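You operate a simulated robot arm through the tools that you are given. There is no shell and no other tool. Be economical: measure what you need, move in short steps, check, and stop when the job is done.

You run a simulated robot arm. Do the job below in one go: nothing can be reset, and whatever is moved stays where it is left.

## Task
Fit the cream sleeve on the sleeve post and clamp it down.
Fine: sleeve down to the foot, collar on top of it, then swing the post clamp shut.
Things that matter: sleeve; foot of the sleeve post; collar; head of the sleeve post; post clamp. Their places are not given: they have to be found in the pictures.

The check looks at the end state, three seconds after you hand in, the way a careful person would. Anything else that was tipped, shoved, dropped, spilled or broken makes it a failure.

## Robot
A 7-joint arm with a two-finger parallel gripper, fixed in place. Base frame: the origin is at the foot of the arm, x ahead of it, y to its left, z up; the work surface is at about z = 0. Units: mm, rad, N and s.
With the tool pointing down near the work surface it reaches from about 240 to 620 mm from the base axis. Its first joint turns from -1.152 to 1.152 rad. Payload 2.6 kg.
The tool frame sits at the grasp point between the pads (the TCP): z along the fingers, y along the line on which they close. The tips reach 30 mm beyond it. Largest opening 94 mm; finger width 28, thickness 10; the body of the gripper, 50 by 96 mm, starts 55 mm behind the TCP.
Orientation is told as [roll, pitch, yaw] about the base's x, y, z axes, in that order, counted from this pose: with the fingers straight down and closing along the base's y, the tool's x points along the base's -x, its y along +y and its z along -z.

## Interface
- The arm moves only by the tool apply_moves. Its argument "commands" is a list of rows, each an object (a shift or turn left out is 0, a gripper value left out holds the last) with "grip": the closure, from 0 (fully open) to 1 (shut); "xyz": the shift along the base's x, y, z in mm, a list of three; "rotation": the turn, a rotation vector about the base's x, y, z in rad, a list of three. In form: [{"grip": grip, "xyz": [x, y, z], "rotation": [wx, wy, wz]}, ...]. A call has 1 to 8 rows; each row shifts and turns the commanded pose from where the row before left it. Rows are played at 5 a second. More than 50 mm and 0.15 rad between two rows, or a gripper value outside its range, and nothing of the call is played. Where a pose cannot be reached the arm comes as near as it can. A force on the tool above 40 N (or 10 N above the force at the start of the call, whichever is more), or a blocked arm, ends the call early, and 0.2 s more pass. The fingers move at their own pace (about 72 mm/s each) and stop on an object; they squeeze with about 37 N. The grip force told is the motor's: it shows also when the fingers shut on nothing. Time passes only in rows, and 0.2 s behind the last, so rows that do not move let the fingers close. It gives the time, the measured TCP pose, the force on the tool (base axes), the opening and the grip force at its end, in the units of the frame above (readings bear some noise).
- Cameras (640 x 400 px; columns grow to the right, rows downward): "scene" is fixed at [45.1, 436.5, 578.3]; the picture's right is [-0.68, -0.74, 0.00], its down [-0.31, 0.29, -0.91] and it looks along [0.67, -0.61, -0.42] (base axes); focal length 305 px, centre (320, 200). "wrist" rides on the gripper at [76, 14, -103] in the tool frame; the picture's right is [-0.18, 0.98, 0.00], its down [-0.75, -0.14, -0.64] and it looks along [-0.63, -0.12, 0.77] (tool axes); focal length 243 px, centre (320, 200).
- get_image(camera): a new picture of that camera. No time passes.
- measure_at(camera, pixels): there is no depth. For up to 12 entries [column, row, z] of the newest picture of that camera ("zoom" is the newest enlarged one), the place [x, y] in the base frame at which the ray of that pixel passes the height z, good to about 2 mm. No time passes.
- zoom(camera, box): a new picture of the part [left, top, right, bottom] of that camera's present view, enlarged. No time passes.
- hand_in(): hands the job in; it is judged then, once.

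Go step by step. Measure first, check grasps and placings, and put right what went wrong. The budget is 80 turns and 38 pictures, counting those below and the enlarged ones. Unless the task says otherwise, let go and move clear before handing in, and close with one line.

The tools are called after "Emit:" by a JSON object that holds its "name" and its "arguments". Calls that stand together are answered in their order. apply_moves: Moves the arm, as the interface text tells. Its arguments: {"type":"object","properties":{"commands":{"type":"array","items":{"type":"object","properties":{"grip":{"type":"number"},"xyz":{"type":"array","items":{"type":"number"}},"rotation":{"type":"array","items":{"type":"number"}}}}}},"required":["commands"]} The other tools are called the same way: get_image (camera) takes a picture; measure_at (camera, pixels) gives the place at which the rays of pixels pass given heights; zoom (camera, box) takes an enlarged picture of a part of a camera's view; hand_in () hands the job in.

At the start:

```text
time: 0.0
tool_pos: [295.9, -5.6, 452.3]
ee_rot: [0.0, 0.001, 0.0]
contact_force: [0.9, 0.0, -0.5]
width: 94.1
grasp_force: 0.1
```

scene: 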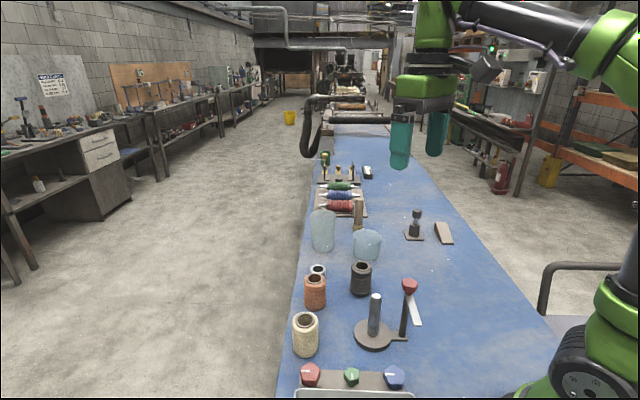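
wrist: 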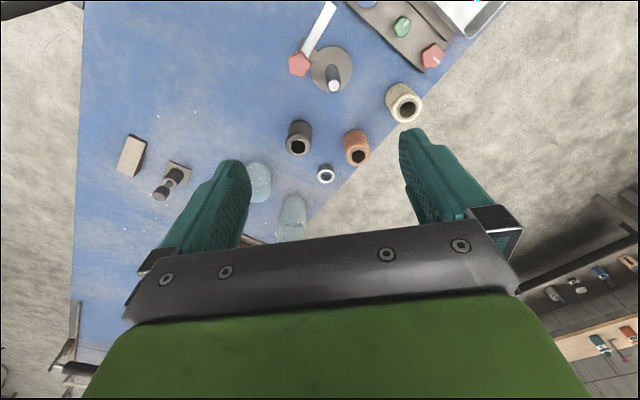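

The scene shows the cream sleeve at about (305,335), the post on its foot at (374,330), a red-headed lever at (408,288) and a small ring at (318,270). I'll enlarge these before measuring.

Emit:
{"name": "zoom", "arguments": {"camera": "scene", "box": [270, 250, 450, 400]}}

Emit:
{"name": "zoom", "arguments": {"camera": "wrist", "box": [260, 0, 500, 200]}}

```text
2.67 times, centred on (360, 325) of scene
```

zoom: 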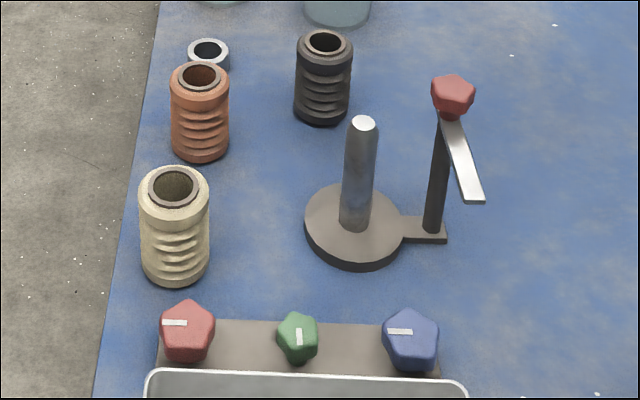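

```text
2.00 times, centred on (380, 100) of wrist
```

zoom: 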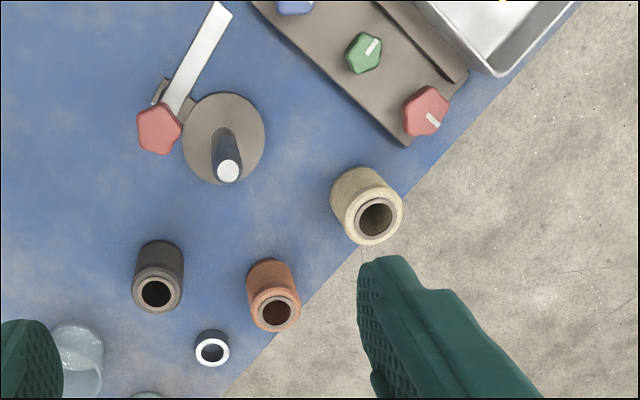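

I'll triangulate the key points using both cameras at several heights.

Emit:
{"name": "measure_at", "arguments": {"camera": "zoom", "pixels": [[228, 171, 80], [228, 171, 120], [376, 218, 60], [376, 218, 90], [212, 352, 10], [212, 352, 30], [158, 128, 90], [158, 128, 130], [222, 10, 80], [222, 10, 120], [224, 137, 0], [224, 137, 12]]}}

Emit:
{"name": "measure_at", "arguments": {"camera": "scene", "pixels": [[376.1, 296.1, 80], [376.1, 296.1, 120], [305.2, 320.1, 60], [305.2, 320.1, 90], [318, 268.4, 10], [318, 268.4, 30], [409.9, 281.9, 90], [409.9, 281.9, 130], [417, 324.2, 80], [417, 324.2, 120], [372.7, 333.2, 0], [372.7, 333.2, 12]]}}

```text
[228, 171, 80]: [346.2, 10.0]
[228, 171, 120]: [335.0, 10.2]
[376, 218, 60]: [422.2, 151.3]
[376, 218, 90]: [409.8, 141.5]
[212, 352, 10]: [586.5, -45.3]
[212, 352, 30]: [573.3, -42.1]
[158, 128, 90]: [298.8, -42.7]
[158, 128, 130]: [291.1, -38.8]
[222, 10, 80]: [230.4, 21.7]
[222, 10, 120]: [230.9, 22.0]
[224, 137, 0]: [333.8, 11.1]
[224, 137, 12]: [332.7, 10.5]
```

```text
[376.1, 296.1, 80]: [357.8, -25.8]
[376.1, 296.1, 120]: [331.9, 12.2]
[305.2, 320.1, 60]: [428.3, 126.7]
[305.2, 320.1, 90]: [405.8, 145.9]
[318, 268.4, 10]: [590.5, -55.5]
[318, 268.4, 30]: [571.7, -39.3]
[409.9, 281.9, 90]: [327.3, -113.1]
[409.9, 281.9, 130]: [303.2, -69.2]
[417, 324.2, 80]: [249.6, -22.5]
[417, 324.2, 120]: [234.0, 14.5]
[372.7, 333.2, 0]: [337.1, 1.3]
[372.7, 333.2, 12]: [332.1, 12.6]
```

Triangulated positions:
- Post: (333,11), top about z 119, foot top about z 12.
- Cream sleeve: (411,143), height about 85.
- Ring: (576,-43), height about 26.
- Clamp knob: (285,-36,160), with the bar at z about 128.

I'll move toward the sleeve and yaw to about -105°, so the gripper body stays clear of the clamp.

Emit:
{"name": "apply_moves", "arguments": {"commands": [{"grip": 0, "xyz": [10, 12, -15], "rotation": [0, 0, -0.145]}, {"xyz": [10, 12, -15], "rotation": [0, 0, -0.145]}, {"xyz": [10, 12, -15], "rotation": [0, 0, -0.145]}, {"xyz": [10, 12, -15], "rotation": [0, 0, -0.145]}, {"xyz": [10, 12, -15], "rotation": [0, 0, -0.145]}, {"xyz": [10, 12, -15], "rotation": [0, 0, -0.145]}, {"xyz": [10, 12, -15], "rotation": [0, 0, -0.145]}, {"xyz": [10, 12, -15], "rotation": [0, 0, -0.145]}]}}

Emit:
{"name": "apply_moves", "arguments": {"commands": [{"xyz": [7, 10, -15], "rotation": [0, 0, -0.145]}, {"xyz": [7, 10, -15], "rotation": [0, 0, -0.145]}, {"xyz": [7, 10, -15], "rotation": [0, 0, -0.145]}, {"xyz": [7, 10, -15], "rotation": [0, 0, -0.145]}, {"xyz": [7, 12, -15], "rotation": [0, 0, -0.093]}, {"xyz": [0, 0, 0]}]}}

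Emit:
{"name": "get_image", "arguments": {"camera": "wrist"}}

```text
time: 1.8
tool_pos: [376.0, 90.1, 333.5]
ee_rot: [0.002, 0.0, -1.162]
contact_force: [-0.4, 0.0, 0.1]
width: 94.0
grasp_force: 0.0
```

```text
time: 3.2
tool_pos: [410.5, 143.4, 256.2]
ee_rot: [0.0, 0.001, -1.832]
contact_force: [0.7, 0.6, -0.6]
width: 94.4
grasp_force: 0.0
```

```text
33 pictures are left
```

wrist: 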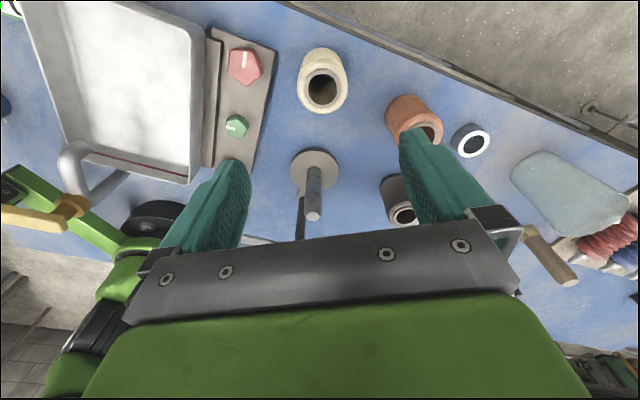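

The sleeve is between the fingers, with its top centre near (323,89). I'll measure that, plus the ring top at (472,141) and post top at (313,214).

Emit:
{"name": "measure_at", "arguments": {"camera": "wrist", "pixels": [[323, 89, 85], [302, 89, 85], [344, 89, 85], [322, 110, 85], [313, 215, 119], [472, 143, 26], [323, 89, 80], [315, 163, 12]]}}

Emit:
{"name": "zoom", "arguments": {"camera": "wrist", "box": [240, 30, 400, 130]}}

Emit:
{"name": "zoom", "arguments": {"camera": "scene", "box": [270, 280, 430, 380]}}

```text
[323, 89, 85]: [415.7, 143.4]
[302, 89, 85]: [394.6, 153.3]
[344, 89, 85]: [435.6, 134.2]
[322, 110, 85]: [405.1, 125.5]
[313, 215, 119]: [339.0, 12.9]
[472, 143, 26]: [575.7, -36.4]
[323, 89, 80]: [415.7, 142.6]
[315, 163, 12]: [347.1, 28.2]
```

```text
4.00 times, centred on (320, 80) of wrist
```

zoom: 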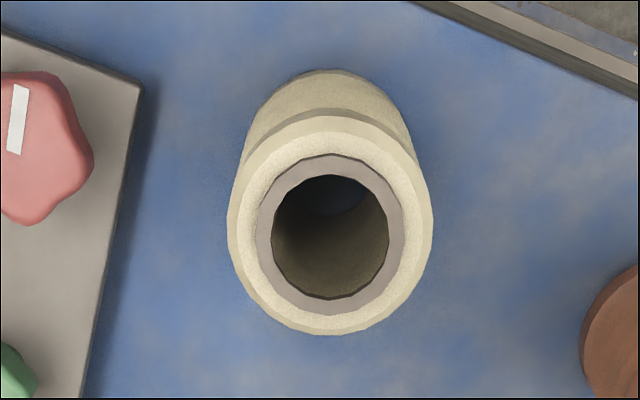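

```text
4.00 times, centred on (350, 330) of scene
```

zoom: 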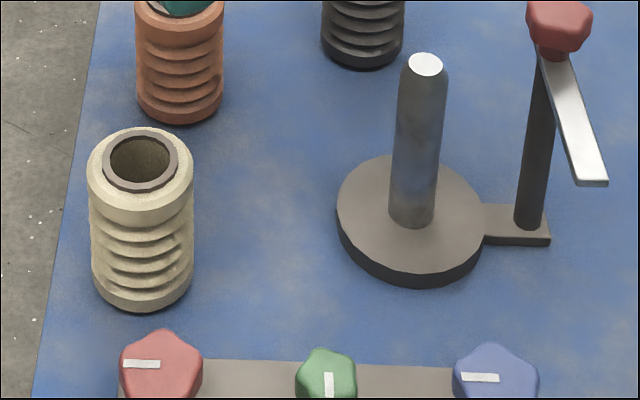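

The sleeve bore is about 30 mm and the post about 24 mm, so clearance is around 3 mm each side. The sleeve centre is about (413,143), so I'll lower over it to TCP z 70 in short steps.

Emit:
{"name": "apply_moves", "arguments": {"commands": [{"xyz": [2.5, 0, -30]}, {"xyz": [0, 0, -40]}, {"xyz": [0, 0, -40]}, {"xyz": [0, 0, -40]}, {"xyz": [0, 0, -26]}, {"xyz": [0, 0, -10]}, {"xyz": [0, 0, 0]}]}}

Emit:
{"name": "get_image", "arguments": {"camera": "wrist"}}

```text
time: 4.8
tool_pos: [412.5, 140.2, 72.9]
ee_rot: [0.001, 0.0, -1.832]
contact_force: [0.1, -0.7, 0.4]
width: 93.9
grasp_force: 0.0
```

```text
30 pictures are left
```

wrist: 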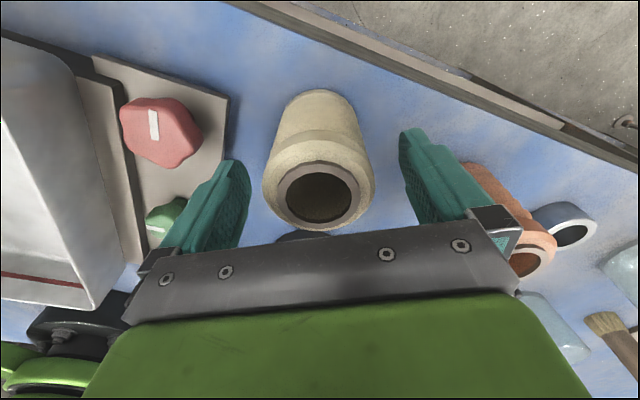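

The sleeve is between the fingers, with its bore centre near (317,193). I'll measure the offset to the TCP before closing.

Emit:
{"name": "measure_at", "arguments": {"camera": "wrist", "pixels": [[317, 192, 85], [263, 185, 75], [373, 185, 75], [317, 192, 88], [317, 192, 82]]}}

Emit:
{"name": "apply_moves", "arguments": {"commands": [{"xyz": [0, 0, 0]}]}}

```text
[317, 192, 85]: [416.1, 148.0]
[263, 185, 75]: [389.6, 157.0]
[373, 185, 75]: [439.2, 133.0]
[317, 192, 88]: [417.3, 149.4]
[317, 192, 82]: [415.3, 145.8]
```

```text
time: 5.2
tool_pos: [414.0, 139.7, 71.9]
ee_rot: [-0.002, 0.0, -1.832]
contact_force: [0.0, -0.1, 0.3]
width: 94.0
grasp_force: 0.1
```

The sleeve sits about 5 mm further in +y than the TCP, so I'll shift to it and close.

Emit:
{"name": "apply_moves", "arguments": {"commands": [{"xyz": [1, 5, 0]}, {"grip": 1}, {"grip": 1}, {"grip": 1}, {"grip": 1}]}}

Emit:
{"name": "apply_moves", "arguments": {"commands": [{"xyz": [0, 0, 30]}, {"xyz": [0, 0, 40]}, {"xyz": [0, 0, 30]}, {"xyz": [0, 0, 0]}]}}

Emit:
{"name": "get_image", "arguments": {"camera": "wrist"}}

```text
time: 6.4
tool_pos: [415.0, 146.3, 72.1]
ee_rot: [0.001, 0.0, -1.833]
contact_force: [0.7, 0.3, -0.1]
width: 55.2
grasp_force: 36.6
```

```text
time: 7.4
tool_pos: [415.7, 145.4, 169.8]
ee_rot: [0.0, -0.001, -1.832]
contact_force: [-0.5, -0.6, -0.4]
width: 0.0
grasp_force: 33.1
```

```text
29 pictures are left
```

wrist: 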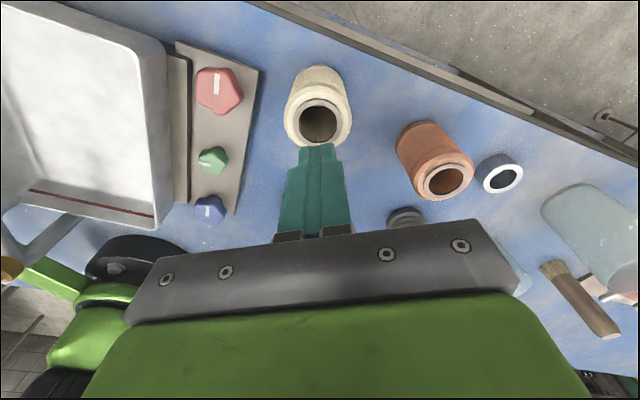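

The fingers closed to 55 mm, but the sleeve slid out during the lift and is still standing with its bore at (319,124). I'll measure it again and look closely to see why.

Emit:
{"name": "measure_at", "arguments": {"camera": "wrist", "pixels": [[319, 122, 85], [286, 115, 75], [352, 115, 75]]}}

Emit:
{"name": "zoom", "arguments": {"camera": "scene", "box": [265, 280, 365, 370]}}

```text
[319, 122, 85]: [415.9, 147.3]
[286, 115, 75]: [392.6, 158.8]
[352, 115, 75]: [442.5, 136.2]
```

```text
4.44 times, centred on (315, 325) of scene
```

zoom: 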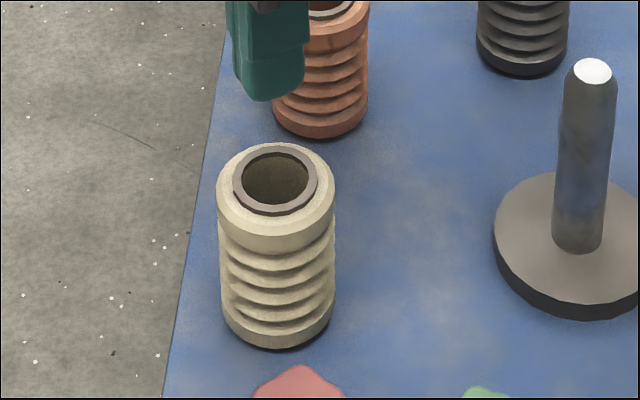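

The sleeve is upright and unmoved at (416,147). Before gripping lower on the ribs, I'll check how close the panel knob and orange sleeve are to the fingers.

Emit:
{"name": "measure_at", "arguments": {"camera": "wrist", "pixels": [[243, 95, 30], [262, 72, 15], [235, 212, 15], [445, 182, 72], [402, 155, 60], [402, 155, 20]]}}

Emit:
{"name": "apply_moves", "arguments": {"commands": [{"grip": 0}, {"grip": 0}, {"grip": 0}, {"grip": 0}]}}

```text
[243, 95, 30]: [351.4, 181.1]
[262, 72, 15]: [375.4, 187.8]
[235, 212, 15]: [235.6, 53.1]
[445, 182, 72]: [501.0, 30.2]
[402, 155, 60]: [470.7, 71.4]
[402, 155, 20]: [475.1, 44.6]
```

```text
time: 8.4
tool_pos: [415.3, 145.2, 171.1]
ee_rot: [0.0, 0.002, -1.833]
contact_force: [0.1, 0.0, 0.0]
width: 94.1
grasp_force: 0.3
```

The left finger fully open would come close to the panel edge, so I'll pre-close to about 75 mm. Then I'll lower to z 50 so the pads sit on the ribs.

Emit:
{"name": "apply_moves", "arguments": {"commands": [{"grip": 0.2, "xyz": [1, 1, 0]}, {"xyz": [0, 0, -40]}, {"xyz": [0, 0, -40]}, {"xyz": [0, 0, -30]}, {"xyz": [0, 0, -11]}, {"xyz": [0, 0, 0]}]}}

Emit:
{"name": "apply_moves", "arguments": {"commands": [{"grip": 1}, {"grip": 1}, {"grip": 1}, {"grip": 1}, {"grip": 1}]}}

Emit:
{"name": "apply_moves", "arguments": {"commands": [{"xyz": [0, 0, 3]}, {"xyz": [0, 0, 3]}, {"xyz": [0, 0, 3]}, {"xyz": [0, 0, 3]}, {"xyz": [0, 0, 0]}]}}

```text
time: 9.8
tool_pos: [413.7, 149.4, 49.8]
ee_rot: [0.001, 0.0, -1.834]
contact_force: [-0.4, 1.2, 0.4]
width: 75.1
grasp_force: 0.1
```

```text
time: 11.0
tool_pos: [413.8, 148.0, 48.8]
ee_rot: [-0.001, -0.001, -1.832]
contact_force: [-1.1, -0.5, -0.9]
width: 55.7
grasp_force: 36.8
```

```text
time: 12.2
tool_pos: [415.9, 149.3, 61.2]
ee_rot: [0.002, -0.001, -1.834]
contact_force: [0.4, 0.4, -1.5]
width: 56.0
grasp_force: 37.0
```

It's holding at 56 mm wide with a light load. I'll lift slowly and look.

Emit:
{"name": "apply_moves", "arguments": {"commands": [{"xyz": [0, 0, 6]}, {"xyz": [0, 0, 8]}, {"xyz": [0, 0, 8]}, {"xyz": [0, 0, 8]}, {"xyz": [0, 0, 0]}]}}

Emit:
{"name": "zoom", "arguments": {"camera": "scene", "box": [250, 240, 410, 370]}}

```text
time: 13.4
tool_pos: [415.2, 148.5, 93.1]
ee_rot: [-0.001, 0.0, -1.833]
contact_force: [-0.6, 0.1, -1.8]
width: 55.8
grasp_force: 37.2
```

```text
3.08 times, centred on (330, 305) of scene
```

zoom: 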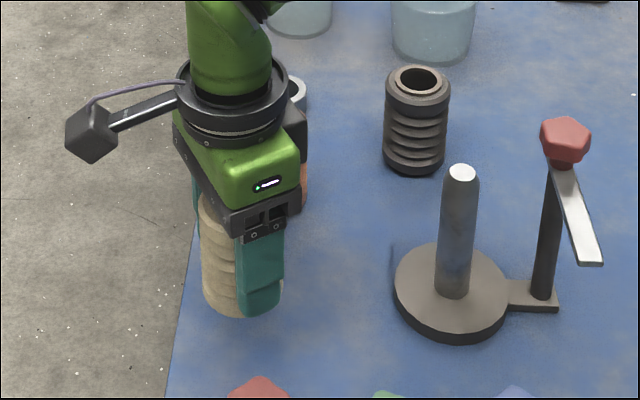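

The sleeve is held and hanging straight, weighing about 2 N. I'll raise it clear of the post top and carry it across slowly.

Emit:
{"name": "apply_moves", "arguments": {"commands": [{"xyz": [0, 0, 10]}, {"xyz": [0, 0, 15]}, {"xyz": [0, 0, 15]}, {"xyz": [0, 0, 15]}, {"xyz": [0, 0, 15]}, {"xyz": [0, 0, 15]}, {"xyz": [0, 0, 15]}, {"xyz": [0, 0, 5]}]}}

Emit:
{"name": "apply_moves", "arguments": {"commands": [{"xyz": [-5, -8, 0]}, {"xyz": [-10, -17, 0]}, {"xyz": [-11, -18, 0]}, {"xyz": [-11, -18, 0]}, {"xyz": [-11, -18, 0]}, {"xyz": [-11, -18, 0]}, {"xyz": [-9, -16, 0]}, {"xyz": [-5, -8, 0]}]}}

Emit:
{"name": "apply_moves", "arguments": {"commands": [{"xyz": [-5, -8, 0]}, {"xyz": [-4, -7, 0]}, {"xyz": [0, 0, 0]}, {"xyz": [0, 0, 0]}]}}

Emit:
{"name": "zoom", "arguments": {"camera": "scene", "box": [290, 210, 450, 350]}}

Emit:
{"name": "get_image", "arguments": {"camera": "wrist"}}

```text
time: 15.2
tool_pos: [415.0, 147.2, 197.4]
ee_rot: [-0.001, 0.001, -1.831]
contact_force: [0.1, -0.5, -1.6]
width: 55.7
grasp_force: 37.8
```

```text
time: 17.0
tool_pos: [342.5, 26.8, 196.7]
ee_rot: [-0.001, 0.001, -1.832]
contact_force: [0.4, -0.4, -0.7]
width: 55.7
grasp_force: 37.2
```

```text
time: 18.0
tool_pos: [334.9, 11.3, 197.8]
ee_rot: [0.001, 0.0, -1.832]
contact_force: [-0.3, -0.3, -1.5]
width: 55.7
grasp_force: 36.9
```

```text
2.86 times, centred on (370, 280) of scene
```

zoom: 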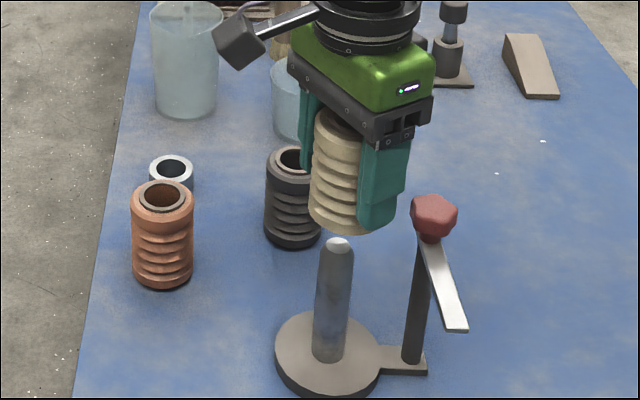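

```text
25 pictures are left
```

wrist: 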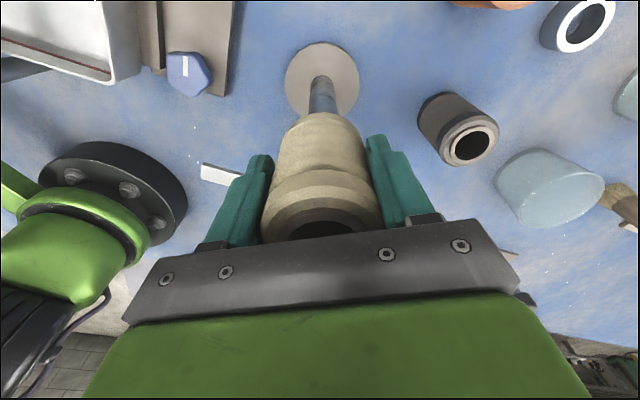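

The sleeve hangs above the post. I'll compare the foot disc in the wrist view (285–360, 43–118) and the post top in the scene zoom with the TCP.

Emit:
{"name": "measure_at", "arguments": {"camera": "wrist", "pixels": [[285, 82, 12], [359, 82, 12], [322, 43, 12], [322, 119, 12], [322, 80, 12], [275, 165, 150], [366, 160, 150], [320, 113, 149]]}}

Emit:
{"name": "measure_at", "arguments": {"camera": "zoom", "pixels": [[338, 244, 119], [338, 244, 116], [308, 212, 149], [358, 236, 149], [276, 352, 12], [379, 352, 12], [327, 312, 12]]}}

```text
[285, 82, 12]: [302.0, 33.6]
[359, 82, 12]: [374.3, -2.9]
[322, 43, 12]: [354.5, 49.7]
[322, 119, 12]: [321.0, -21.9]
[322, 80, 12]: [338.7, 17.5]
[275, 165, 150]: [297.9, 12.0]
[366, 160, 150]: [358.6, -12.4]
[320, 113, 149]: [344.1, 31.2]
```

```text
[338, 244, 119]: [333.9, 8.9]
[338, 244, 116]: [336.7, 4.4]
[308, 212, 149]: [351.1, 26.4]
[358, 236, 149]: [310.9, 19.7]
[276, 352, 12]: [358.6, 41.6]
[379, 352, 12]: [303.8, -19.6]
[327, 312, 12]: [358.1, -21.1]
```

The estimates agree only to a few mm. I'll lower to just above the post top, where sleeve and post can be compared directly at high zoom.

Emit:
{"name": "apply_moves", "arguments": {"commands": [{"xyz": [0, 0, -8]}, {"xyz": [0, 0, -8]}, {"xyz": [0, 0, -5]}, {"xyz": [0, 0, 0]}, {"xyz": [0, 0, 0]}]}}

Emit:
{"name": "zoom", "arguments": {"camera": "scene", "box": [340, 240, 420, 350]}}

Emit:
{"name": "zoom", "arguments": {"camera": "wrist", "box": [240, 30, 400, 130]}}

```text
time: 19.2
tool_pos: [333.1, 10.8, 176.2]
ee_rot: [0.001, 0.002, -1.833]
contact_force: [0.3, -0.8, -1.6]
width: 55.6
grasp_force: 37.0
```

```text
3.64 times, centred on (380, 295) of scene
```

zoom: 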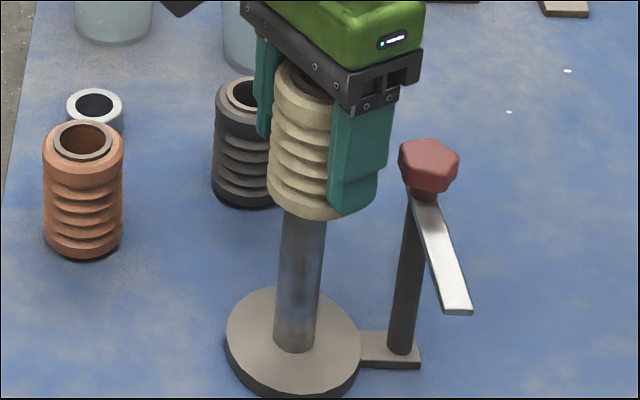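

```text
4.00 times, centred on (320, 80) of wrist
```

zoom: 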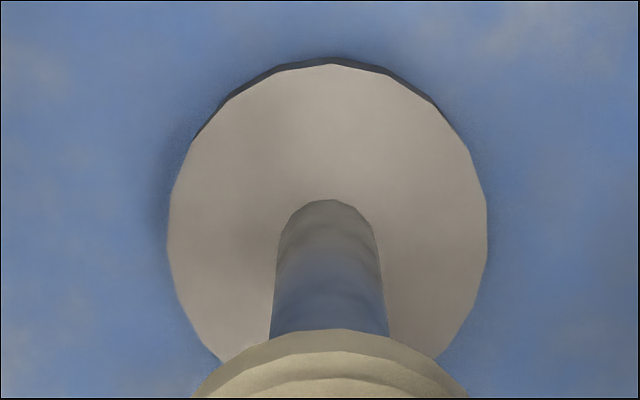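

In the wrist view, post and sleeve line up sideways (post axis about 330, rim about 330). In the scene zoom the post axis is at about 305 and the sleeve centre at about 316, so the sleeve is about 6 mm short. I'll shift by (1.7, 6.0) and look again.

Emit:
{"name": "apply_moves", "arguments": {"commands": [{"xyz": [1, 3, 0]}, {"xyz": [0.7, 3, 0]}, {"xyz": [0, 0, 0]}, {"xyz": [0, 0, 0]}]}}

Emit:
{"name": "zoom", "arguments": {"camera": "scene", "box": [350, 260, 406, 295]}}

Emit:
{"name": "zoom", "arguments": {"camera": "wrist", "box": [240, 60, 400, 160]}}

```text
time: 20.2
tool_pos: [333.8, 17.9, 175.8]
ee_rot: [0.0, 0.001, -1.833]
contact_force: [0.4, -0.4, -1.1]
width: 55.6
grasp_force: 37.1
```

```text
11.43 times, centred on (378, 278) of scene
```

zoom: 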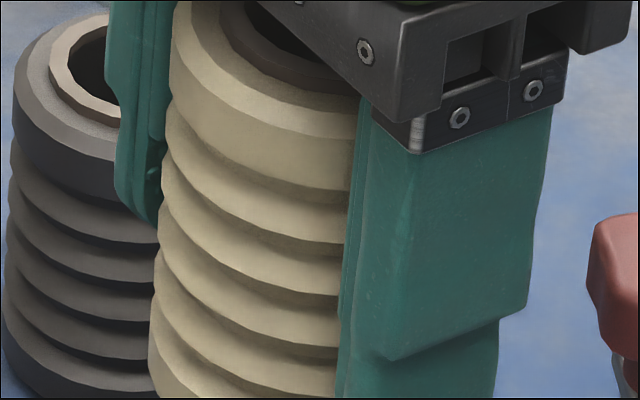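

```text
4.00 times, centred on (320, 110) of wrist
```

zoom: 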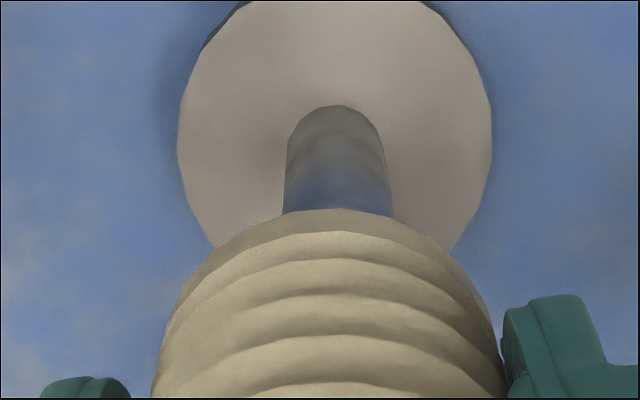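

The wrist view suggests the sleeve is about 2 mm to the left of the post axis. I'll look lower in the scene view at the sleeve's bottom rim.

Emit:
{"name": "apply_moves", "arguments": {"commands": [{"xyz": [1.6, -0.4, 0]}, {"xyz": [0, 0, 0]}, {"xyz": [0, 0, 0]}]}}

Emit:
{"name": "zoom", "arguments": {"camera": "scene", "box": [336, 270, 416, 320]}}

```text
time: 21.0
tool_pos: [336.4, 17.4, 175.7]
ee_rot: [0.001, -0.002, -1.833]
contact_force: [0.7, 0.4, -2.0]
width: 55.8
grasp_force: 37.4
```

```text
8.00 times, centred on (376, 295) of scene
```

zoom: 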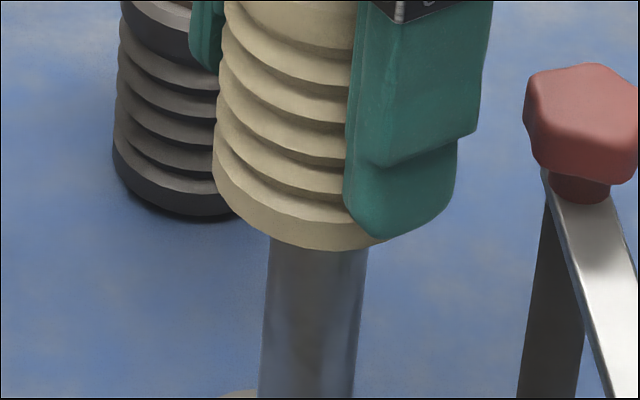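

Sleeve centre (about 318) and post axis (about 322) now agree to about 1 mm. I'll lower gently and watch the force.

Emit:
{"name": "apply_moves", "arguments": {"commands": [{"xyz": [0, -0.6, -4]}, {"xyz": [0, 0, -4]}, {"xyz": [0, 0, -4]}, {"xyz": [0, 0, -4]}, {"xyz": [0, 0, -4]}, {"xyz": [0, 0, 0]}]}}

```text
time: 22.4
tool_pos: [337.6, 17.7, 155.3]
ee_rot: [0.0, -0.001, -1.832]
contact_force: [-0.3, 0.4, -0.9]
width: 55.8
grasp_force: 37.0
```

There's no contact force with the sleeve bottom about 12 mm below the post top, so it's on the post. I'll continue down.

Emit:
{"name": "apply_moves", "arguments": {"commands": [{"xyz": [0, 0, -6]}, {"xyz": [0, 0, -8]}, {"xyz": [0, 0, -8]}, {"xyz": [0, 0, -8]}, {"xyz": [0, 0, -8]}, {"xyz": [0, 0, -8]}, {"xyz": [0, 0, -8]}, {"xyz": [0, 0, 0]}]}}

Emit:
{"name": "apply_moves", "arguments": {"commands": [{"xyz": [0, 0, -6]}, {"xyz": [0, 0, -6]}, {"xyz": [0, 0, -4]}, {"xyz": [0, 0, -3]}, {"xyz": [0, 0, 0]}]}}

Emit:
{"name": "zoom", "arguments": {"camera": "scene", "box": [320, 260, 430, 360]}}

```text
time: 24.2
tool_pos: [337.1, 18.2, 102.8]
ee_rot: [0.002, 0.001, -1.835]
contact_force: [-2.9, -7.3, 1.7]
width: 55.8
grasp_force: 37.2
```

```text
time: 25.4
tool_pos: [335.9, 17.8, 83.3]
ee_rot: [0.0, -0.001, -1.834]
contact_force: [-3.0, -10.8, 1.9]
width: 55.7
grasp_force: 37.4
```

```text
4.00 times, centred on (375, 310) of scene
```

zoom: 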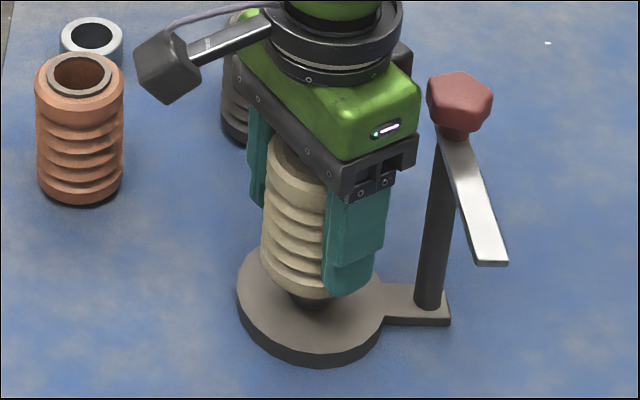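

The sleeve is well down, but a side force of (-3, -11) N shows I'm about 2 mm too far +y. I'll ease back and continue to TCP z about 70, keeping the gripper body above the post top.

Emit:
{"name": "apply_moves", "arguments": {"commands": [{"xyz": [-0.3, -1, 0]}, {"xyz": [-0.3, -1, 0]}, {"xyz": [0, 0, -3]}, {"xyz": [0, 0, -3]}, {"xyz": [0, 0, 0]}]}}

```text
time: 26.6
tool_pos: [335.0, 16.2, 77.4]
ee_rot: [0.001, -0.001, -1.832]
contact_force: [0.4, 0.7, -1.6]
width: 55.7
grasp_force: 37.3
```

The side force is gone. I'll go down a little further.

Emit:
{"name": "apply_moves", "arguments": {"commands": [{"xyz": [0, 0, -3]}, {"xyz": [0, 0, -2.5]}, {"xyz": [0, 0, 0]}, {"xyz": [0, 0, 0]}]}}

Emit:
{"name": "zoom", "arguments": {"camera": "scene", "box": [330, 280, 420, 350]}}

```text
time: 27.6
tool_pos: [336.1, 15.3, 70.9]
ee_rot: [0.0, 0.001, -1.831]
contact_force: [-0.1, 0.5, -1.2]
width: 55.6
grasp_force: 36.4
```

```text
5.71 times, centred on (375, 315) of scene
```

zoom: 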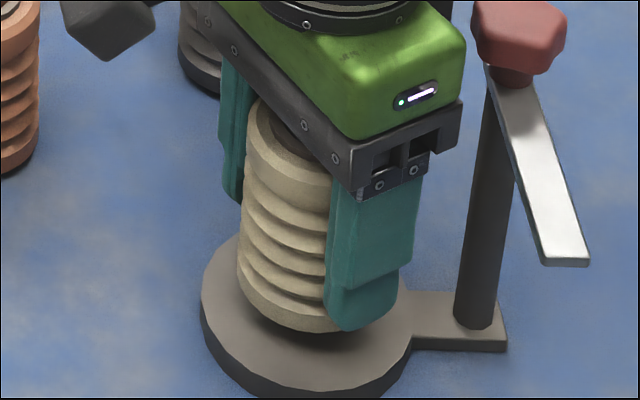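

The sleeve is about 8–10 mm above the foot, and the gripper body is just above the post top. I'll go down 2 mm more, then open slowly so it slides down the post.

Emit:
{"name": "apply_moves", "arguments": {"commands": [{"xyz": [0, 0, -2]}, {"grip": 0.36}, {"grip": 0.3}, {"grip": 0.2}, {"grip": 0.2}, {"grip": 0.2}]}}

Emit:
{"name": "apply_moves", "arguments": {"commands": [{"xyz": [0, 0, 10]}, {"xyz": [0, 0, 30]}, {"xyz": [0, 0, 40]}, {"xyz": [0, 0, 45]}, {"xyz": [0, 0, 0]}]}}

Emit:
{"name": "zoom", "arguments": {"camera": "scene", "box": [330, 260, 430, 350]}}

Emit:
{"name": "get_image", "arguments": {"camera": "wrist"}}

```text
time: 29.0
tool_pos: [335.9, 16.0, 69.9]
ee_rot: [-0.001, 0.0, -1.832]
contact_force: [-0.4, -0.5, 0.4]
width: 75.4
grasp_force: 0.1
```

```text
time: 30.2
tool_pos: [336.3, 16.3, 194.8]
ee_rot: [-0.001, 0.001, -1.834]
contact_force: [0.7, -0.3, 0.4]
width: 75.4
grasp_force: 0.2
```

```text
4.44 times, centred on (380, 305) of scene
```

zoom: 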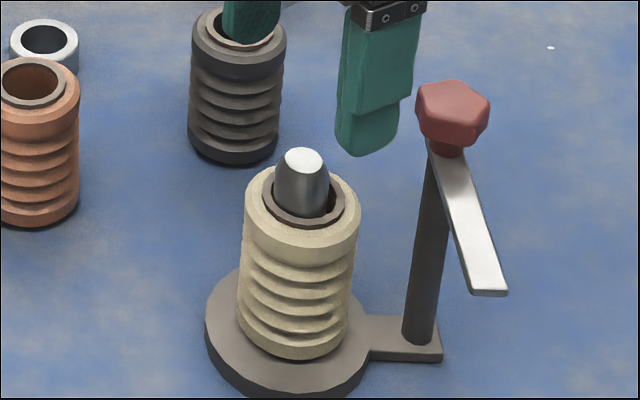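

```text
16 pictures are left
```

wrist: 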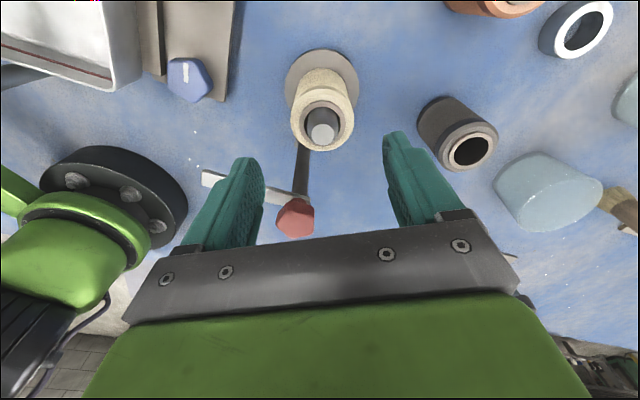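

The sleeve is seated on the foot with the post protruding through it. Next is the collar ring at (583,28) in the wrist view; I'll measure it and its neighbours.

Emit:
{"name": "measure_at", "arguments": {"camera": "wrist", "pixels": [[583, 27, 26], [468, 152, 72], [495, 5, 72], [321, 131, 119], [550, 155, 0], [603, 185, 60], [507, 195, 60], [600, 95, 0]]}}

Emit:
{"name": "apply_moves", "arguments": {"commands": [{"xyz": [20, 0, 25]}, {"xyz": [40, 0, 0]}, {"xyz": [40, -8, 0]}, {"xyz": [40, -12, 0]}, {"xyz": [40, -14, 0]}, {"xyz": [30, -12, 0]}, {"xyz": [20, -6, 0]}, {"xyz": [0, 0, 0]}]}}

Emit:
{"name": "get_image", "arguments": {"camera": "wrist"}}

```text
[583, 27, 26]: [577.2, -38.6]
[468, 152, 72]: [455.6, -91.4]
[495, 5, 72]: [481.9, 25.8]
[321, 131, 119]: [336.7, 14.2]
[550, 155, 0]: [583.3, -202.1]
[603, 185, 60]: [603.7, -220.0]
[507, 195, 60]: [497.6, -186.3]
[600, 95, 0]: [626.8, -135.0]
```

```text
time: 32.0
tool_pos: [566.6, -35.9, 218.8]
ee_rot: [0.0, 0.001, -1.832]
contact_force: [0.2, 0.7, 0.5]
width: 75.0
grasp_force: 0.1
```

```text
15 pictures are left
```

wrist: 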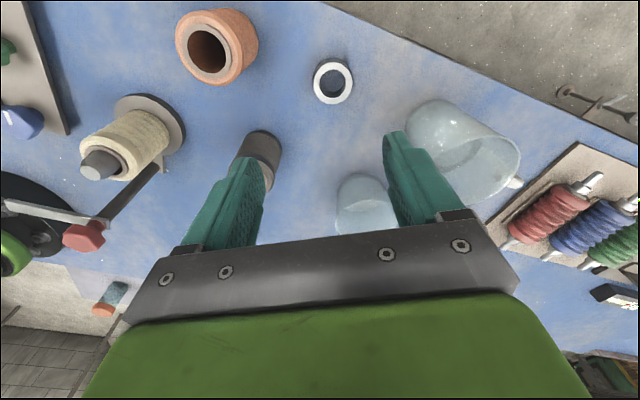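

The ring is at (333,83) between the fingers. I'll measure it and the nearby glasses for finger clearance.

Emit:
{"name": "measure_at", "arguments": {"camera": "wrist", "pixels": [[333, 83, 26], [314, 83, 26], [353, 83, 26], [407, 118, 80], [415, 110, 0], [407, 140, 0], [365, 180, 70], [360, 230, 0], [218, 84, 40], [470, 140, 80]]}}

Emit:
{"name": "zoom", "arguments": {"camera": "wrist", "box": [270, 40, 430, 140]}}

```text
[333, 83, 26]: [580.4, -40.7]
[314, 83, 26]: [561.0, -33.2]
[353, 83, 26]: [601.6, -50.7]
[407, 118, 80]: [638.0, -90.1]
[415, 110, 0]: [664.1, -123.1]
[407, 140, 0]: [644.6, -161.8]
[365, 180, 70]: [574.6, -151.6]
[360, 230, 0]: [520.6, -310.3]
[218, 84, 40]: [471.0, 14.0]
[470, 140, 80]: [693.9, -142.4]
```

```text
4.00 times, centred on (350, 90) of wrist
```

zoom: 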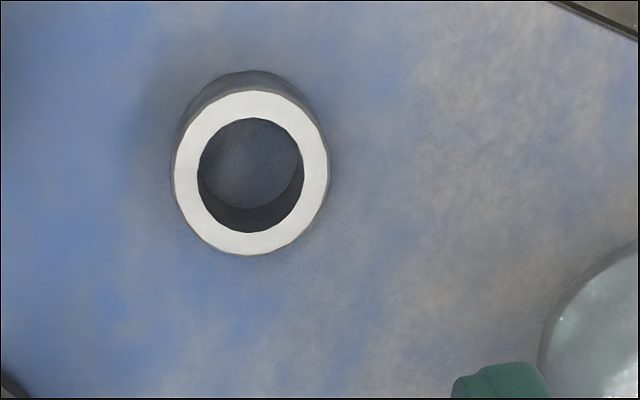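

The collar is about 44 mm outside and 30 mm inside, at about (579,-40), and the glasses are over 20 mm clear. I'll lower to z 85 over it and check again.

Emit:
{"name": "apply_moves", "arguments": {"commands": [{"xyz": [12, -4, -14]}, {"xyz": [0, 0, -40]}, {"xyz": [0, 0, -40]}, {"xyz": [0, 0, -40]}, {"xyz": [0, 0, 0]}, {"xyz": [0, 0, 0]}]}}

Emit:
{"name": "get_image", "arguments": {"camera": "wrist"}}

```text
time: 33.4
tool_pos: [579.7, -41.4, 86.1]
ee_rot: [0.0, 0.0, -1.833]
contact_force: [0.2, -0.1, -0.3]
width: 75.2
grasp_force: 0.2
```

```text
13 pictures are left
```

wrist: 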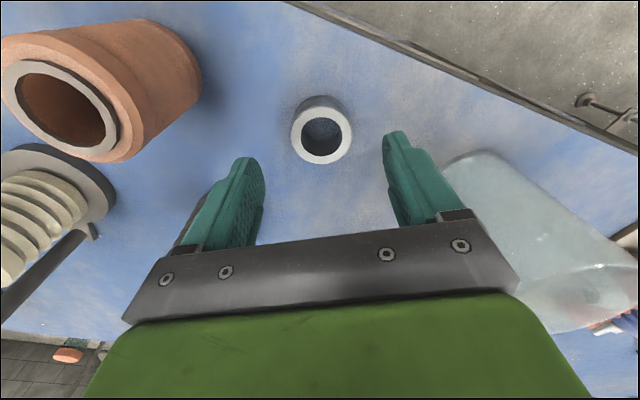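

Emit:
{"name": "measure_at", "arguments": {"camera": "wrist", "pixels": [[321, 135, 26], [291, 135, 26], [352, 135, 26], [321, 164, 26]]}}

```text
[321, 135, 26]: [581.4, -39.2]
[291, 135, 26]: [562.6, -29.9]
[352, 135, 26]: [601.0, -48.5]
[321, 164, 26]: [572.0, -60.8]
```

The collar centre is (581.5,-39), about 2 mm off the TCP. I'll correct that, lower to z 34 and close.

Emit:
{"name": "apply_moves", "arguments": {"commands": [{"xyz": [1.5, 2, -20]}, {"xyz": [0, 0, -20]}, {"xyz": [0, 0, -9]}, {"xyz": [0, 0, -3]}, {"xyz": [0, 0, 0]}]}}

Emit:
{"name": "apply_moves", "arguments": {"commands": [{"grip": 0.4}, {"grip": 1}, {"grip": 1}, {"grip": 1}, {"grip": 1}]}}

Emit:
{"name": "apply_moves", "arguments": {"commands": [{"xyz": [0, 0, 3]}, {"xyz": [0, 0, 4]}, {"xyz": [0, 0, 6]}, {"xyz": [0, 0, 8]}, {"xyz": [0, 0, 8]}, {"xyz": [0, 0, 0]}]}}

Emit:
{"name": "get_image", "arguments": {"camera": "wrist"}}

```text
time: 34.6
tool_pos: [580.1, -39.2, 33.8]
ee_rot: [0.001, 0.0, -1.833]
contact_force: [0.1, 0.7, 0.2]
width: 75.2
grasp_force: 0.1
```

```text
time: 35.8
tool_pos: [580.1, -38.0, 33.2]
ee_rot: [-0.001, 0.0, -1.832]
contact_force: [-0.6, 0.2, 0.4]
width: 43.4
grasp_force: 36.9
```

```text
time: 37.2
tool_pos: [579.9, -39.1, 63.9]
ee_rot: [0.001, 0.0, -1.833]
contact_force: [-0.6, -0.1, -1.8]
width: 43.0
grasp_force: 37.0
```

```text
12 pictures are left
```

wrist: 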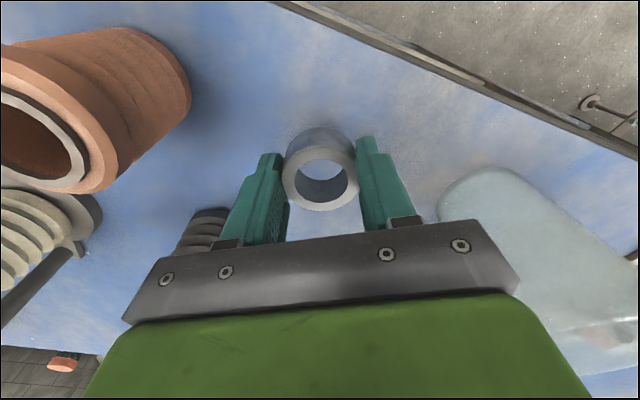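

The collar is held at 43 mm. I'll measure its offset from the TCP (top centre near (320,179), z about 56).

Emit:
{"name": "measure_at", "arguments": {"camera": "wrist", "pixels": [[320, 180, 56], [282, 178, 56], [358, 178, 56], [320, 211, 56]]}}

Emit:
{"name": "apply_moves", "arguments": {"commands": [{"xyz": [0, 0, 15]}, {"xyz": [0, 0, 20]}, {"xyz": [0, 0, 20]}, {"xyz": [0, 0, 20]}, {"xyz": [0, 0, 20]}, {"xyz": [0, 0, 15]}, {"xyz": [0, 0, 8]}, {"xyz": [0, 0, 0]}]}}

```text
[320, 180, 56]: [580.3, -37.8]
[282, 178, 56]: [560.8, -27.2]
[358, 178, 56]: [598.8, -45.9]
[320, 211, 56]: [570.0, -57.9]
```

```text
time: 39.0
tool_pos: [578.5, -40.3, 181.9]
ee_rot: [-0.001, -0.001, -1.832]
contact_force: [-0.5, 0.1, -1.3]
width: 43.2
grasp_force: 36.9
```

The collar is centred on the TCP, about +1 mm in y. The post axis estimate is (336.5,14.3), so I'll carry the collar to just above it.

Emit:
{"name": "apply_moves", "arguments": {"commands": [{"xyz": [-12, 3, 0]}, {"xyz": [-25, 5, 0]}, {"xyz": [-32, 7, 0]}, {"xyz": [-35, 8, 0]}, {"xyz": [-35, 8, 0]}, {"xyz": [-35, 8, 0]}, {"xyz": [-30, 6, 0]}, {"xyz": [-20, 4, 0]}]}}

Emit:
{"name": "apply_moves", "arguments": {"commands": [{"xyz": [-12, 2, 0]}, {"xyz": [-7, 2, 0]}, {"xyz": [0, 0, -10]}, {"xyz": [0, 0, -8]}, {"xyz": [0, 0, 0]}, {"xyz": [0, 0, 0]}]}}

Emit:
{"name": "zoom", "arguments": {"camera": "scene", "box": [336, 260, 416, 310]}}

Emit:
{"name": "zoom", "arguments": {"camera": "wrist", "box": [240, 90, 400, 190]}}

```text
time: 40.8
tool_pos: [355.0, 10.5, 181.4]
ee_rot: [0.001, 0.0, -1.833]
contact_force: [-0.9, -0.2, -1.9]
width: 43.1
grasp_force: 37.2
```

```text
time: 42.2
tool_pos: [335.6, 14.3, 162.4]
ee_rot: [-0.002, 0.0, -1.832]
contact_force: [-0.4, -0.3, -0.3]
width: 43.1
grasp_force: 37.2
```

```text
8.00 times, centred on (376, 285) of scene
```

zoom: 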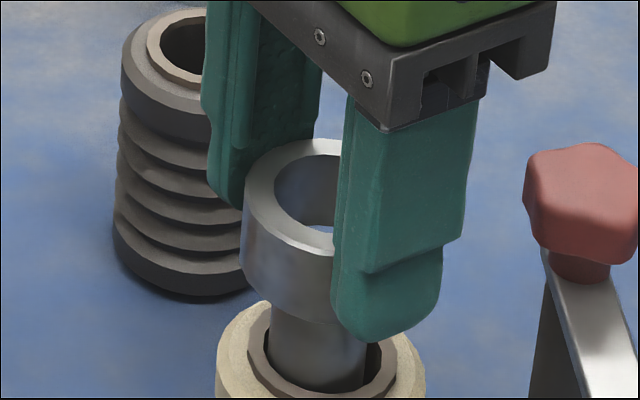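

```text
4.00 times, centred on (320, 140) of wrist
```

zoom: 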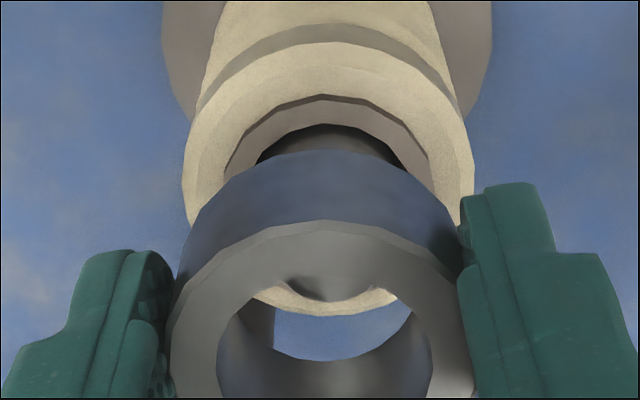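

The scene view shows collar and post aligned within 0.5 mm. The wrist view suggests about 1 mm sideways, so I'll nudge by (0.8,-0.2) and lower gently.

Emit:
{"name": "apply_moves", "arguments": {"commands": [{"xyz": [0.8, -0.2, -3]}, {"xyz": [0, 0, -3]}, {"xyz": [0, 0, -3]}, {"xyz": [0, 0, -3]}, {"xyz": [0, 0, -3]}, {"xyz": [0, 0, 0]}]}}

```text
time: 43.6
tool_pos: [337.9, 14.9, 146.5]
ee_rot: [0.0, -0.002, -1.833]
contact_force: [0.5, 0.5, -1.7]
width: 42.9
grasp_force: 36.4
```

No contact with the collar below the post top. I'll continue until it rests on the sleeve.

Emit:
{"name": "apply_moves", "arguments": {"commands": [{"xyz": [0, 0, -3]}, {"xyz": [0, 0, -3]}, {"xyz": [0, 0, -3]}, {"xyz": [0, 0, -2]}, {"xyz": [0, 0, -2]}, {"xyz": [0, 0, 0]}]}}

Emit:
{"name": "apply_moves", "arguments": {"commands": [{"xyz": [0, 0, -1]}, {"xyz": [0, 0, -1]}, {"xyz": [0, 0, -1]}, {"xyz": [0, 0, 0]}]}}

Emit:
{"name": "zoom", "arguments": {"camera": "scene", "box": [336, 270, 416, 320]}}

```text
time: 45.0
tool_pos: [337.1, 15.0, 135.3]
ee_rot: [0.0, 0.001, -1.832]
contact_force: [0.6, -0.4, -0.8]
width: 42.9
grasp_force: 37.0
```

```text
time: 46.0
tool_pos: [337.0, 13.2, 131.7]
ee_rot: [-0.001, -0.001, -1.833]
contact_force: [-0.1, 0.0, -1.6]
width: 42.9
grasp_force: 37.3
```

```text
8.00 times, centred on (376, 295) of scene
```

zoom: 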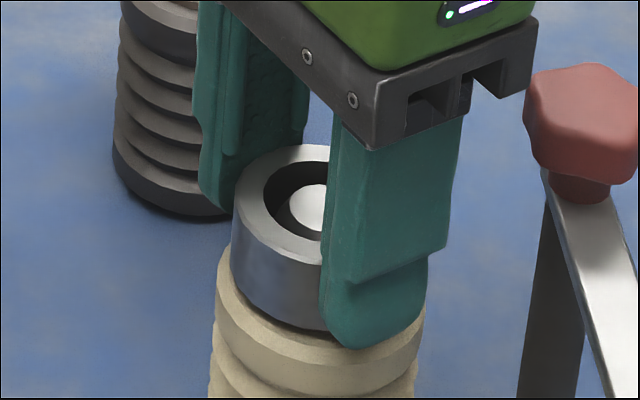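

The collar is around the post and nearly on the sleeve. A few 1 mm steps more, watching for contact.

Emit:
{"name": "apply_moves", "arguments": {"commands": [{"xyz": [0, 0, -1]}, {"xyz": [0, 0, -1]}, {"xyz": [0, 0, 0]}]}}

Emit:
{"name": "apply_moves", "arguments": {"commands": [{"xyz": [0, 0, -1]}, {"xyz": [0, 0, -0.5]}, {"xyz": [0, 0, 0]}]}}

```text
time: 46.8
tool_pos: [338.0, 15.1, 131.1]
ee_rot: [0.002, 0.003, -1.834]
contact_force: [-6.1, 0.4, 22.0]
width: 42.6
grasp_force: 37.1
```

```text
time: 47.6
tool_pos: [337.4, 14.3, 128.0]
ee_rot: [0.004, 0.001, -1.833]
contact_force: [-0.1, 6.3, 29.9]
width: 42.2
grasp_force: 36.6
```

Contact of 22–30 N: the collar is seated. I'll ease up 1 mm, open and rise.

Emit:
{"name": "apply_moves", "arguments": {"commands": [{"xyz": [0, 0, 1.5]}, {"grip": 0.45}, {"grip": 0.3}, {"grip": 0.25}, {"grip": 0.25}]}}

Emit:
{"name": "apply_moves", "arguments": {"commands": [{"xyz": [0, 0, 15]}, {"xyz": [0, 0, 35]}, {"xyz": [0, 0, 45]}, {"xyz": [0, 0, 0]}]}}

Emit:
{"name": "zoom", "arguments": {"camera": "scene", "box": [336, 255, 448, 345]}}

Emit:
{"name": "get_image", "arguments": {"camera": "wrist"}}

```text
time: 48.8
tool_pos: [337.2, 13.6, 130.0]
ee_rot: [0.0, -0.002, -1.832]
contact_force: [0.7, -1.0, -0.2]
width: 70.8
grasp_force: 0.1
```

```text
time: 49.8
tool_pos: [336.9, 14.1, 224.3]
ee_rot: [0.001, 0.0, -1.832]
contact_force: [-0.3, -0.5, 0.6]
width: 70.4
grasp_force: 0.0
```

```text
4.44 times, centred on (392, 300) of scene
```

zoom: 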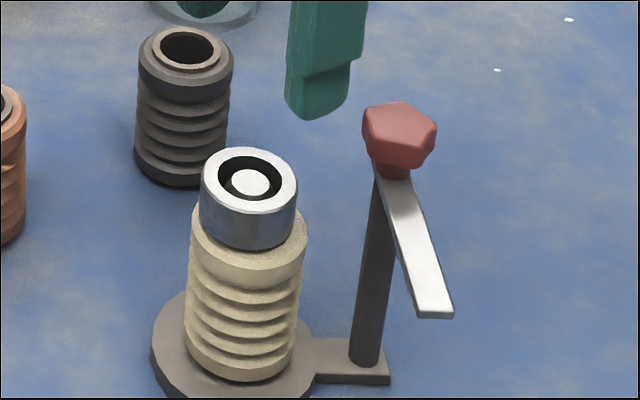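

```text
7 pictures are left
```

wrist: 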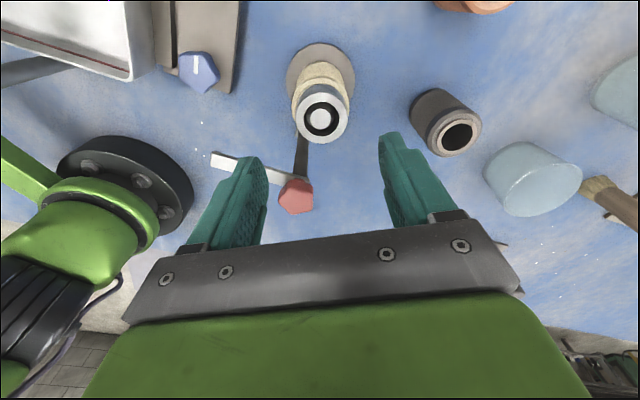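

The collar sits flush on the sleeve. Now I'll locate the clamp knob and bar precisely in both views.

Emit:
{"name": "measure_at", "arguments": {"camera": "wrist", "pixels": [[297, 192, 150], [297, 192, 165], [213, 152, 125], [211, 166, 125], [213, 152, 135], [211, 166, 135], [276, 178, 130], [320, 119, 124], [280, 185, 150], [314, 195, 150]]}}

Emit:
{"name": "measure_at", "arguments": {"camera": "zoom", "pixels": [[400, 119, 150], [400, 119, 165], [418, 314, 125], [453, 313, 125], [418, 314, 135], [453, 313, 135], [395, 172, 135], [363, 135, 150], [436, 135, 150], [250, 182, 121]]}}

```text
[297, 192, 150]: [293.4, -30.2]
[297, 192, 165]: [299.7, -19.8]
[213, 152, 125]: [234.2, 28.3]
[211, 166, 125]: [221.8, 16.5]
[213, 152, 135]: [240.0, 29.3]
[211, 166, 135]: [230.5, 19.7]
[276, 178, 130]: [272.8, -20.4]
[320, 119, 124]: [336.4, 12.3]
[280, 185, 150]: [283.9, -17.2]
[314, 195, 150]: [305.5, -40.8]
```

```text
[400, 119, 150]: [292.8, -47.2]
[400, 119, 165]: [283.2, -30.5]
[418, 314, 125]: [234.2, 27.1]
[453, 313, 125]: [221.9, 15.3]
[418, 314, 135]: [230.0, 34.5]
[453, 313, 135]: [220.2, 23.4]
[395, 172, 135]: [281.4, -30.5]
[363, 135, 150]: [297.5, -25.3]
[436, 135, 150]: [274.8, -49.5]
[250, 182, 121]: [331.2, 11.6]
```

The bar pivots at about (285,-35), points at about 135°, and its end is at (228,22) with top z about 126. It has to swing clockwise about 92° to lie over the collar. I'll straddle it with the fingers near the pivot, starting by turning to yaw -45° above (257,-7).

Emit:
{"name": "apply_moves", "arguments": {"commands": [{"grip": 0.45, "xyz": [0, 0, 6], "rotation": [0, 0, 0.149]}, {"xyz": [-12, -3, 0], "rotation": [0, 0, 0.149]}, {"xyz": [-14, -4, 0], "rotation": [0, 0, 0.149]}, {"xyz": [-14, -4, 0], "rotation": [0, 0, 0.149]}, {"xyz": [-14, -4, 0], "rotation": [0, 0, 0.149]}, {"xyz": [-14, -3, 0], "rotation": [0, 0, 0.149]}, {"xyz": [-12, -3, 0], "rotation": [0, 0, 0.149]}, {"xyz": [0, 0, 0]}]}}

Emit:
{"name": "apply_moves", "arguments": {"commands": [{"xyz": [0, 0, -20]}, {"xyz": [0, 0, -20]}, {"xyz": [0, 0, -10]}, {"xyz": [0, 0, 0]}, {"xyz": [0, 0, 0]}]}}

Emit:
{"name": "get_image", "arguments": {"camera": "wrist"}}

```text
time: 51.6
tool_pos: [255.0, -6.8, 228.0]
ee_rot: [0.0, -0.001, -0.786]
contact_force: [-0.6, 0.2, 0.5]
width: 51.5
grasp_force: 0.0
```

```text
time: 52.8
tool_pos: [257.1, -6.5, 180.7]
ee_rot: [0.001, -0.001, -0.79]
contact_force: [0.6, -0.1, -0.8]
width: 51.9
grasp_force: 0.0
```

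```text
6 pictures are left
```

wrist: 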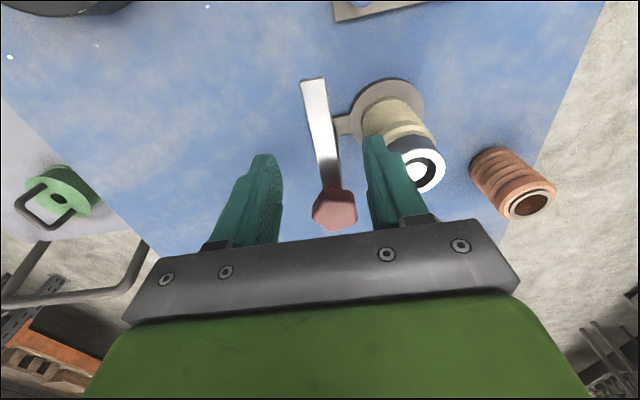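

The bar is centred between the fingers (tip gap 280–365, bar at about 325) with the knob clear behind. I'll lower so the tips straddle the bar.

Emit:
{"name": "apply_moves", "arguments": {"commands": [{"xyz": [0, 0, -12]}, {"xyz": [0, 0, -12]}, {"xyz": [0, 0, -8]}, {"xyz": [0, 0, -4]}, {"xyz": [0, 0, 0]}]}}

```text
time: 54.0
tool_pos: [257.6, -6.7, 144.4]
ee_rot: [0.0, 0.0, -0.791]
contact_force: [-0.2, -0.4, 0.4]
width: 51.5
grasp_force: 0.0
```

The fingers are around the bar with no force. I'll narrow the gap to about 30 mm and swing along an arc about the pivot, stopping before the leading finger could reach the collar.

Emit:
{"name": "apply_moves", "arguments": {"commands": [{"grip": 0.68}, {"xyz": [0, 0, 0]}, {"xyz": [4.5, 3.7, 0], "rotation": [0, 0, -0.1466]}, {"xyz": [5, 3.1, 0], "rotation": [0, 0, -0.1466]}, {"xyz": [5.4, 2.3, 0], "rotation": [0, 0, -0.1466]}, {"xyz": [5.7, 1.4, 0], "rotation": [0, 0, -0.1466]}, {"xyz": [5.8, 0.7, 0], "rotation": [0, 0, -0.1466]}, {"xyz": [0, 0, 0]}]}}

Emit:
{"name": "zoom", "arguments": {"camera": "scene", "box": [330, 235, 450, 335]}}

```text
time: 55.8
tool_pos: [285.0, 4.5, 146.0]
ee_rot: [0.0, 0.001, -1.525]
contact_force: [0.4, 0.0, 0.1]
width: 30.3
grasp_force: 0.1
```

```text
4.00 times, centred on (390, 285) of scene
```

zoom: 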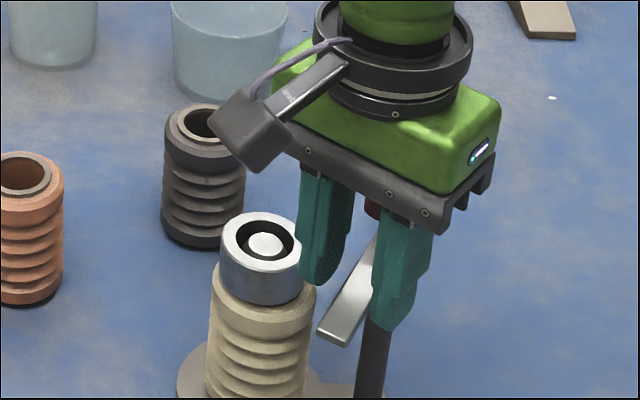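

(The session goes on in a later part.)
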